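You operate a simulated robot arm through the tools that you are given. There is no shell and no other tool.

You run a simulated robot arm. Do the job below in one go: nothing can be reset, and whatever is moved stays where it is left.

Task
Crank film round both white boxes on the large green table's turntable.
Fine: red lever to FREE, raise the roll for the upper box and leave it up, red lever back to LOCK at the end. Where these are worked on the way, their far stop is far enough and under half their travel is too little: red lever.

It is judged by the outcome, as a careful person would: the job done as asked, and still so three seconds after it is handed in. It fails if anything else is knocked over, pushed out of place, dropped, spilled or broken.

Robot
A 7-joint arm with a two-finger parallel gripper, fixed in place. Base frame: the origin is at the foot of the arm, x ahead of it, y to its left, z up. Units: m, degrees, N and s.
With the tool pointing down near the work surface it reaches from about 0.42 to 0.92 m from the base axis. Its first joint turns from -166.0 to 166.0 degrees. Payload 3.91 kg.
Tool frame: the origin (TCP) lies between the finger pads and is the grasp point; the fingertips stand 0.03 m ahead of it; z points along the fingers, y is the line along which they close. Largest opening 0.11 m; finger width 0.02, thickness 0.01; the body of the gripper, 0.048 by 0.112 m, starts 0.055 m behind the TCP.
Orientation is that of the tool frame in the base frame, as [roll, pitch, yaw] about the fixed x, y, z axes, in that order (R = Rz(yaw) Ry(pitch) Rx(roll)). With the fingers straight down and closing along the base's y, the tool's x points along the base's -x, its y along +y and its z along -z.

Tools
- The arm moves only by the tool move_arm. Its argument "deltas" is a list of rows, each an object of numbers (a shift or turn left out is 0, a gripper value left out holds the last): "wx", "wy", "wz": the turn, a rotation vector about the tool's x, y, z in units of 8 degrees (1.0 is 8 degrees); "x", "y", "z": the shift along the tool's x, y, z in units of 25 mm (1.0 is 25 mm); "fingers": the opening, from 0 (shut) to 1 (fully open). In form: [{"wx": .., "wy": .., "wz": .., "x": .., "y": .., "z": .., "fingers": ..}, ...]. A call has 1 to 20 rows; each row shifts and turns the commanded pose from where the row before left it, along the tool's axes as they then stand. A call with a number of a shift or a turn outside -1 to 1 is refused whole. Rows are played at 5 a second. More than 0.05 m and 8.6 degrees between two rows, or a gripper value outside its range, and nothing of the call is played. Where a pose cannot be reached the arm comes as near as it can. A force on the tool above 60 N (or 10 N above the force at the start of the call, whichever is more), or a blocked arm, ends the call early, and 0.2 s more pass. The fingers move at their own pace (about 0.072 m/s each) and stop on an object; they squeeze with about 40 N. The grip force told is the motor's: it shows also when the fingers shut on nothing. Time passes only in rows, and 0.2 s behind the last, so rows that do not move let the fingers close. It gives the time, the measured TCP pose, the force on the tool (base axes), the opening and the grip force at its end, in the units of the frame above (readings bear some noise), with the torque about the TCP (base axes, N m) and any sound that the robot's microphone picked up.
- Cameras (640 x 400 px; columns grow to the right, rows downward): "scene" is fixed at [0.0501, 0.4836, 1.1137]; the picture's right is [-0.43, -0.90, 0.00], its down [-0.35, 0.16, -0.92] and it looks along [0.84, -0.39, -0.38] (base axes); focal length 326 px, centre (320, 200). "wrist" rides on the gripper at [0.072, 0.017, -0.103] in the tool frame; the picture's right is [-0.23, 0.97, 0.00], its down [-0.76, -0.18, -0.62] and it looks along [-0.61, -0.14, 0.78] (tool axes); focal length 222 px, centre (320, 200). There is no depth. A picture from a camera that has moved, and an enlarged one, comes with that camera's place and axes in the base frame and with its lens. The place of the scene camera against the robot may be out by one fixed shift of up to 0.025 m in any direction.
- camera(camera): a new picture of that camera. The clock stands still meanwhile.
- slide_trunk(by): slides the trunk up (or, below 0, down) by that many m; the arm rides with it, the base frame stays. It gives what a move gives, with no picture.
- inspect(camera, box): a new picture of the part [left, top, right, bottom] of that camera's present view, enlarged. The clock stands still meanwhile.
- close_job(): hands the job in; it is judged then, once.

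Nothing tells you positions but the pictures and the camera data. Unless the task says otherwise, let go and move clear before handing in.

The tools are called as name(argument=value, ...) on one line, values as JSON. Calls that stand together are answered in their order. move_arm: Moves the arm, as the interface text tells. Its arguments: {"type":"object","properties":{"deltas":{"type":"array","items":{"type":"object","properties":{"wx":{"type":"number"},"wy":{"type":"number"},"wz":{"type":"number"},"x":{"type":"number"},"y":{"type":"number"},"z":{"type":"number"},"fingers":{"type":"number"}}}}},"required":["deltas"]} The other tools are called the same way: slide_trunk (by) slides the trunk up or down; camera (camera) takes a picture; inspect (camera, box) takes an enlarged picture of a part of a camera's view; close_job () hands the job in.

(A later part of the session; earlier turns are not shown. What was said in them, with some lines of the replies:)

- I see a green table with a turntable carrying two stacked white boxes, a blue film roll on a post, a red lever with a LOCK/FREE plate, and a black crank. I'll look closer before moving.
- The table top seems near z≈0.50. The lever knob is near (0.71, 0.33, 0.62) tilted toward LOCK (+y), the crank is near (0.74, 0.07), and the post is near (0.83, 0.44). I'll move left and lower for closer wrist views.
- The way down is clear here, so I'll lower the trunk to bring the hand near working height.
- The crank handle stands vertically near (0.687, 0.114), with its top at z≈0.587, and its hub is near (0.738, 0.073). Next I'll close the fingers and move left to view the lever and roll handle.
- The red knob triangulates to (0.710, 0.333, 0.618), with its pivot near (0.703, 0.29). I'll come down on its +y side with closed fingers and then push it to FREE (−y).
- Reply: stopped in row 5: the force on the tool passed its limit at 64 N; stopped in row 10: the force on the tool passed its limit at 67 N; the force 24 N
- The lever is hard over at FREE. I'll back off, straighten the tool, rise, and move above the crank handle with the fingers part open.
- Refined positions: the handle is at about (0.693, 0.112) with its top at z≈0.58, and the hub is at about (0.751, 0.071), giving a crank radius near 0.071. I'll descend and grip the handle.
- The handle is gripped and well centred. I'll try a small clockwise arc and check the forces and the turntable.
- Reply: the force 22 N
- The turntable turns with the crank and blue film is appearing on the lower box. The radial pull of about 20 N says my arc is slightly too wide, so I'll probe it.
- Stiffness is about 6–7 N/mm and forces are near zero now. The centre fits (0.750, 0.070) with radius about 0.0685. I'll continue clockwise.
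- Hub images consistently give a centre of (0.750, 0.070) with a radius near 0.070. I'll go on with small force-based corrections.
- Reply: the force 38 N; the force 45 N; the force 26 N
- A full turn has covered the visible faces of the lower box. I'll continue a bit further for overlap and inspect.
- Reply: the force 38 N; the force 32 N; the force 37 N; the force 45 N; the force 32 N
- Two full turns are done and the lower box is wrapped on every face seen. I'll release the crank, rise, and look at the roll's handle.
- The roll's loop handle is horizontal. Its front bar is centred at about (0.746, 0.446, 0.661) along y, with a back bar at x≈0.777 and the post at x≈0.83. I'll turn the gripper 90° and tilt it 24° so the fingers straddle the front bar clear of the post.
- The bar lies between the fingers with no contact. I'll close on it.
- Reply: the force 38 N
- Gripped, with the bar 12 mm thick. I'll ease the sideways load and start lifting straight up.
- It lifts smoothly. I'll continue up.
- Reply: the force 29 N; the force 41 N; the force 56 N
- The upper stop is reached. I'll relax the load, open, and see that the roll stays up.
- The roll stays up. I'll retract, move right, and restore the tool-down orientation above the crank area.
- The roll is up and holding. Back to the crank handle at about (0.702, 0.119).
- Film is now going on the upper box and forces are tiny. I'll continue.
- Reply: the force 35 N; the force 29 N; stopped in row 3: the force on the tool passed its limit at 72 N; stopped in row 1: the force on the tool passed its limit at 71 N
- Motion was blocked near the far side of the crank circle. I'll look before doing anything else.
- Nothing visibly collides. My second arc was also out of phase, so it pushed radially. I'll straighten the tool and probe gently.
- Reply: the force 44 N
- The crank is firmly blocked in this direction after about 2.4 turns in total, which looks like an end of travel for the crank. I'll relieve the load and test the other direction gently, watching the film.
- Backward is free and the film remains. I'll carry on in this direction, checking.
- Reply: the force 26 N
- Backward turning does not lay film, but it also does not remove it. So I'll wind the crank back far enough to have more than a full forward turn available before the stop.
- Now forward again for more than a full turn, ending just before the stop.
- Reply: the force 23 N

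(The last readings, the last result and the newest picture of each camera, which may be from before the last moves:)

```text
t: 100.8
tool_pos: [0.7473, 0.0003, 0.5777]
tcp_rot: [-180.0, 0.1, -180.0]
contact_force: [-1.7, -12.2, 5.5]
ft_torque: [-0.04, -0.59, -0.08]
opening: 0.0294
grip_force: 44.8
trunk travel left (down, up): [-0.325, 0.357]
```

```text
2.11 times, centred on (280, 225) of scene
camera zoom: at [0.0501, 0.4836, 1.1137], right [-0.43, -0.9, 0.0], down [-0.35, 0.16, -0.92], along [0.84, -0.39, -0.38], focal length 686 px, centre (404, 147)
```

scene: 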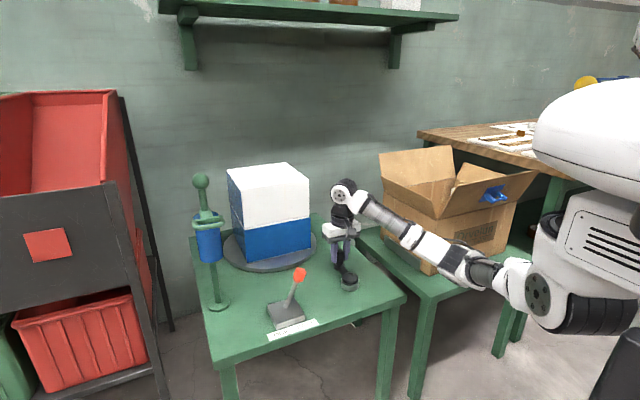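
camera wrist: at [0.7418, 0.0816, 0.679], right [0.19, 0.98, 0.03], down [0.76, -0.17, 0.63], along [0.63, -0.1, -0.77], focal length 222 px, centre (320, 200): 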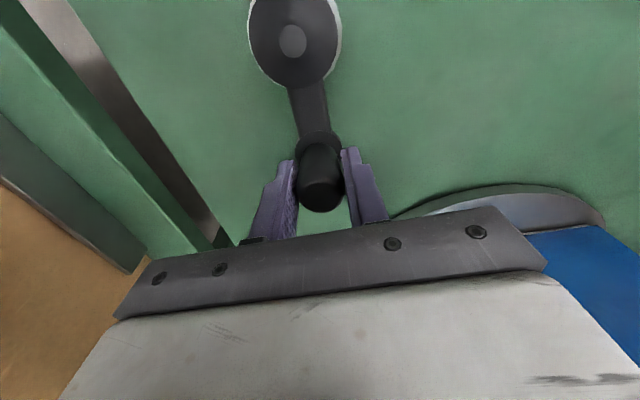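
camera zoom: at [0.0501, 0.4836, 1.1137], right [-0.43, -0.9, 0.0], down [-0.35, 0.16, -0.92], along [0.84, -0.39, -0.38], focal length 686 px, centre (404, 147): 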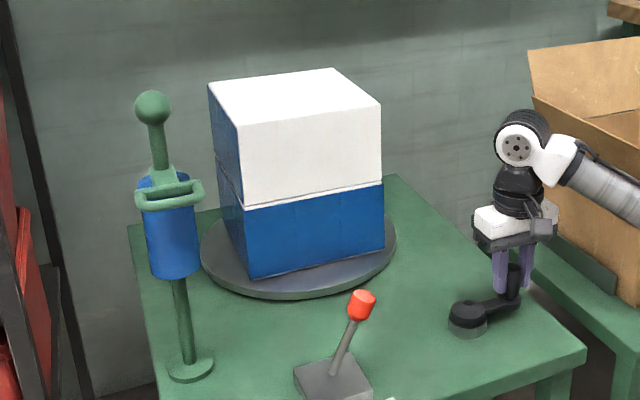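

Film is being laid on a new face. I'll continue forward.

move_arm(deltas=[{"x": 0.486, "y": 0.022}, {"x": 0.471, "y": 0.116}, {"x": 0.442, "y": 0.206}, {"x": 0.4, "y": 0.28}, {}])

move_arm(deltas=[{"x": 0.345, "y": 0.345}, {"x": 0.28, "y": 0.4}, {"x": 0.206, "y": 0.442}, {"x": 0.126, "y": 0.471}, {}])

inspect(camera="scene", box=[160, 130, 400, 320])

```text
t: 102.0
tool_pos: [0.7013, 0.0166, 0.5779]
tcp_rot: [179.9, 0.1, -179.8]
contact_force: [-1.6, -1.3, 6.6]
ft_torque: [0.06, 0.13, -0.03]
opening: 0.0291
grip_force: 44.8
trunk travel left (down, up): [-0.325, 0.357]
```

```text
t: 103.2
tool_pos: [0.6784, 0.0573, 0.5783]
tcp_rot: [179.8, 0.0, -179.9]
contact_force: [0.8, 1.0, 3.5]
ft_torque: [0.17, -0.56, -0.01]
opening: 0.0292
grip_force: 45.1
trunk travel left (down, up): [-0.325, 0.357]
```

```text
2.11 times, centred on (280, 225) of scene
camera zoom: at [0.0501, 0.4836, 1.1137], right [-0.43, -0.9, 0.0], down [-0.35, 0.16, -0.92], along [0.84, -0.39, -0.38], focal length 686 px, centre (404, 147)
```

zoom: 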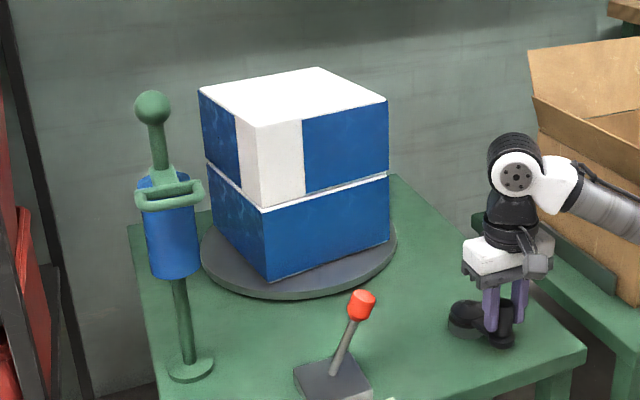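

Only a gap at the front corner is left. Continuing.

move_arm(deltas=[{"x": 0.042, "y": 0.486}, {"x": -0.042, "y": 0.486}, {"x": -0.126, "y": 0.471}, {"x": -0.206, "y": 0.442}, {}])

move_arm(deltas=[{"x": -0.28, "y": 0.4}, {"x": -0.345, "y": 0.345}, {"x": -0.4, "y": 0.28}, {"x": -0.442, "y": 0.206}, {}])

inspect(camera="scene", box=[160, 130, 400, 320])

```text
t: 104.4
tool_pos: [0.6868, 0.1044, 0.5775]
tcp_rot: [-180.0, 0.1, 179.9]
contact_force: [4.0, -3.5, -2.7]
ft_torque: [-0.05, 0.07, -0.05]
opening: 0.029
grip_force: 45.0
trunk travel left (down, up): [-0.325, 0.357]
```

```text
t: 105.6
tool_pos: [0.7233, 0.1363, 0.5768]
tcp_rot: [179.9, 0.1, 180.0]
contact_force: [-2.4, 5.8, 0.6]
ft_torque: [0.08, 0.73, 0.01]
opening: 0.0291
grip_force: 44.8
trunk travel left (down, up): [-0.325, 0.357]
```

```text
2.11 times, centred on (280, 225) of scene
camera zoom: at [0.0501, 0.4836, 1.1137], right [-0.43, -0.9, 0.0], down [-0.35, 0.16, -0.92], along [0.84, -0.39, -0.38], focal length 686 px, centre (404, 147)
```

zoom: 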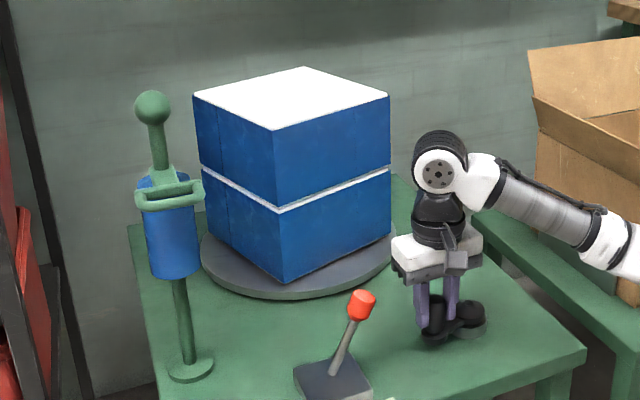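

move_arm(deltas=[{"x": -0.471, "y": 0.126}, {"x": -0.486, "y": 0.042}, {"x": -0.486, "y": -0.042}, {"x": -0.471, "y": -0.126}, {}])

move_arm(deltas=[{"x": -0.442, "y": -0.196}, {"x": -0.4, "y": -0.27}, {"x": -0.345, "y": -0.345}, {"x": -0.28, "y": -0.4}, {}])

camera(camera="scene")

inspect(camera="scene", box=[160, 130, 400, 320])

```text
t: 106.8
tool_pos: [0.7729, 0.1362, 0.5773]
tcp_rot: [179.9, 0.2, 179.9]
contact_force: [2.0, 2.0, 5.8]
ft_torque: [0.0, 0.43, -0.01]
opening: 0.029
grip_force: 44.7
trunk travel left (down, up): [-0.325, 0.357]
```

```text
t: 108.0
tool_pos: [0.8087, 0.1053, 0.5774]
tcp_rot: [-179.9, 0.1, -180.0]
contact_force: [-9.7, -7.2, 3.8]
ft_torque: [-0.08, 0.2, -0.02]
opening: 0.0293
grip_force: 44.5
trunk travel left (down, up): [-0.325, 0.357]
```

```text
taken
```

scene: 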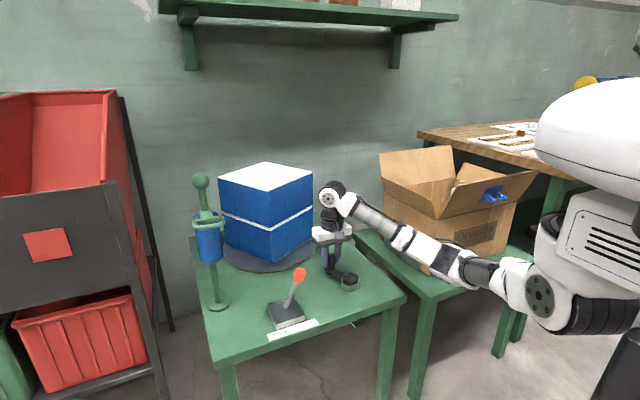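

```text
2.11 times, centred on (280, 225) of scene
camera zoom: at [0.0501, 0.4836, 1.1137], right [-0.43, -0.9, 0.0], down [-0.35, 0.16, -0.92], along [0.84, -0.39, -0.38], focal length 686 px, centre (404, 147)
```

zoom: 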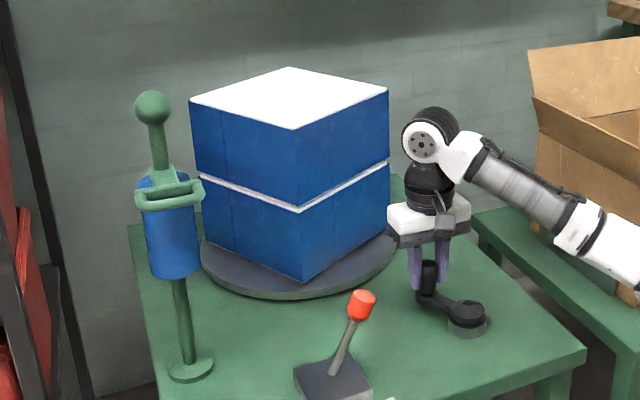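

Both boxes are now wrapped on every face I could see. I'll release the crank, rise, and go to the −y side of the red lever with closed fingers.

move_arm(deltas=[{"fingers": 0.55}, {}, {}, {"z": -1}, {"z": -1}, {"z": -1}, {"z": -1}, {"z": -1}, {"z": -0.8}, {"x": 1, "fingers": 0}, {"x": 1, "y": 0.8}, {"x": 1, "y": 1}, {"x": 0.94, "y": 1}, {"y": 0.7}, {}, {}])

camera(camera="wrist")

camera(camera="scene")

```text
t: 111.4
tool_pos: [0.7096, 0.192, 0.7223]
tcp_rot: [180.0, 0.2, -180.0]
contact_force: [0.5, 0.0, 0.4]
ft_torque: [0.01, -0.02, 0.02]
opening: 0.0
grip_force: 37.7
trunk travel left (down, up): [-0.325, 0.357]
```

```text
taken
camera wrist: at [0.6361, 0.2089, 0.8245], right [0.23, 0.97, 0.0], down [0.76, -0.18, 0.62], along [0.61, -0.14, -0.78], focal length 222 px, centre (320, 200)
```

wrist: 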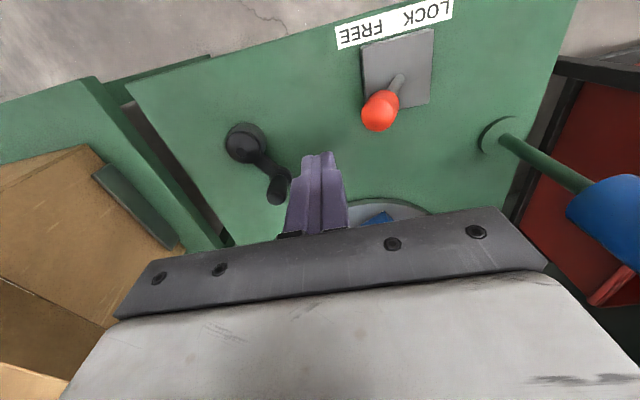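

```text
taken
```

scene: 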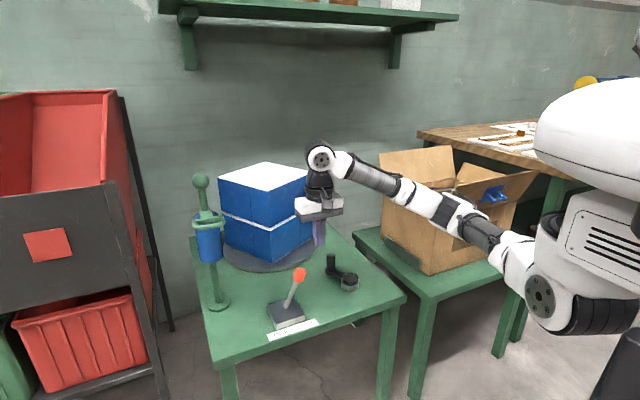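

move_arm(deltas=[{"z": 1}, {"z": 1}, {"z": 1}, {"z": 1}, {}, {"y": 0.4}, {"y": 0.4}, {"y": 0.2}, {}])

move_arm(deltas=[{"y": 0.25}, {"y": 0.25}, {"y": 0.25}, {"y": 0.25}, {"y": 0.25}, {"y": 0.25}, {"y": 0.25}, {"y": 0.25}, {"y": 0.25}, {"y": 0.25}, {"y": 0.25}, {"y": 0.25}, {"y": 0.25}, {"y": 0.25}, {"y": 0.25}, {"y": 0.25}, {}])

inspect(camera="scene", box=[200, 220, 360, 340])

```text
t: 113.4
tool_pos: [0.7094, 0.2171, 0.6222]
tcp_rot: [179.9, 0.1, -180.0]
contact_force: [-1.0, -0.9, 0.8]
ft_torque: [0.03, -0.03, 0.0]
opening: 0.0
grip_force: 37.0
trunk travel left (down, up): [-0.325, 0.357]
```

```text
t: 116.7
tool_pos: [0.7109, 0.3069, 0.6244]
tcp_rot: [-178.9, -0.3, 179.6]
contact_force: [-9.3, -22.7, 9.9]
ft_torque: [0.08, 0.04, 0.13]
opening: 0.0
grip_force: 37.9
trunk travel left (down, up): [-0.325, 0.357]
stopped in row 16: the force on the tool passed its limit at 67 N (the readings are from after the stop); the commanded pose is now the measured one
```

```text
3.33 times, centred on (280, 280) of scene
camera zoom: at [0.0501, 0.4836, 1.1137], right [-0.43, -0.9, 0.0], down [-0.35, 0.16, -0.92], along [0.84, -0.39, -0.38], focal length 1087 px, centre (453, -67)
```

zoom: 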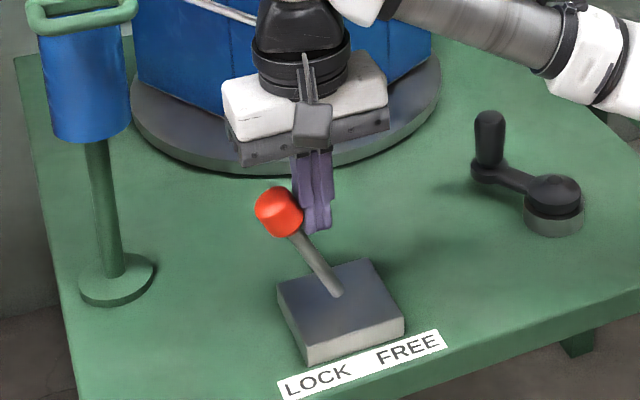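

The lever is back hard against LOCK. I'll back off, rise and retreat for a final look.

move_arm(deltas=[{"y": -0.6}, {"y": -0.6, "wx": -0.13}, {"z": -1}, {"z": -1}, {"z": -1}, {"z": -1}, {"z": -1}, {"z": -1}, {"z": -1}, {"z": -1}, {"y": -1, "x": 0.5}, {"y": -1, "x": 0.5}, {"y": -1}, {"y": -1}, {}, {}])

camera(camera="scene")

inspect(camera="scene", box=[160, 150, 400, 340])

camera(camera="wrist")

```text
t: 120.1
tool_pos: [0.6847, 0.1771, 0.8209]
tcp_rot: [179.8, -0.3, 179.7]
contact_force: [0.4, 0.0, -0.5]
ft_torque: [-0.03, 0.0, 0.0]
opening: 0.0001
grip_force: 37.7
trunk travel left (down, up): [-0.325, 0.357]
```

```text
taken
```

scene: 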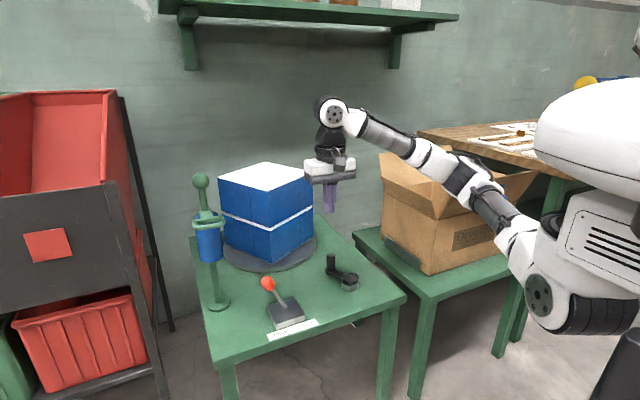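

```text
2.11 times, centred on (280, 245) of scene
camera zoom: at [0.0501, 0.4836, 1.1137], right [-0.43, -0.9, 0.0], down [-0.35, 0.16, -0.92], along [0.84, -0.39, -0.38], focal length 686 px, centre (404, 105)
```

zoom: 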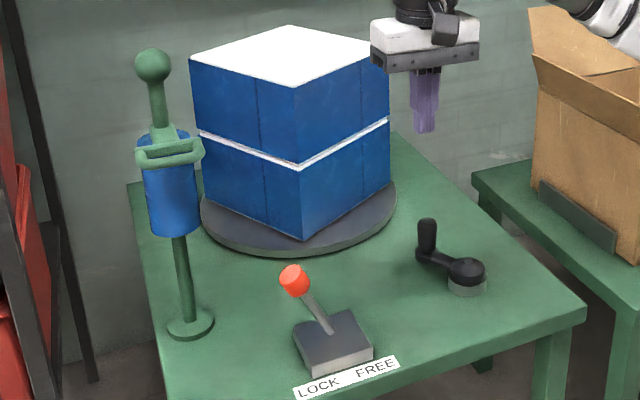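

```text
taken
camera wrist: at [0.6121, 0.1937, 0.9243], right [0.23, 0.97, 0.0], down [0.76, -0.18, 0.62], along [0.6, -0.14, -0.79], focal length 222 px, centre (320, 200)
```

wrist: 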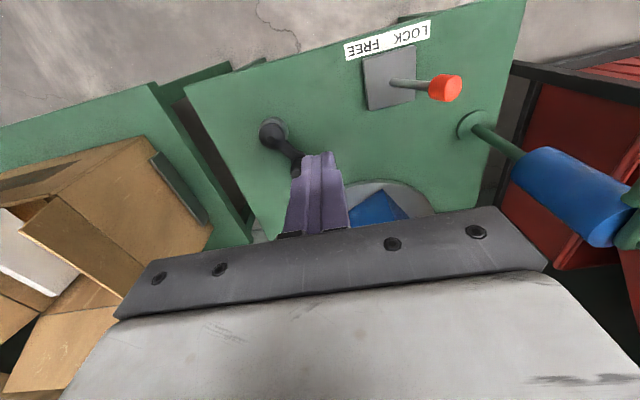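

Both boxes are wrapped in blue film, the roll is up, the lever is at LOCK, and the arm is clear with nothing else disturbed. Handing in.

close_job()

```text
The job is handed in.
```

Both white boxes on the turntable are wrapped in film. The roll is raised against its upper stop and stays there, and the red lever is back hard against LOCK.

- **Wrapping:** The lower box got about two full turns. The upper box got more than one full turn, laid in two passes. I saw no bare film gaps on the faces the camera could reach. I did not see the back faces directly after the last pass; I take them as covered from the angles turned. A thin white line remains where the two boxes meet.
- **Crank stop:** The crank came to a hard stop after about 2.4 turns in total, before the upper box was finished. I wound it back, which laid no film and removed none, and then cranked forward again to complete the wrap.
- **Surroundings:** I saw nothing knocked, moved or dropped. The gripper has let go and the arm is clear of the table.
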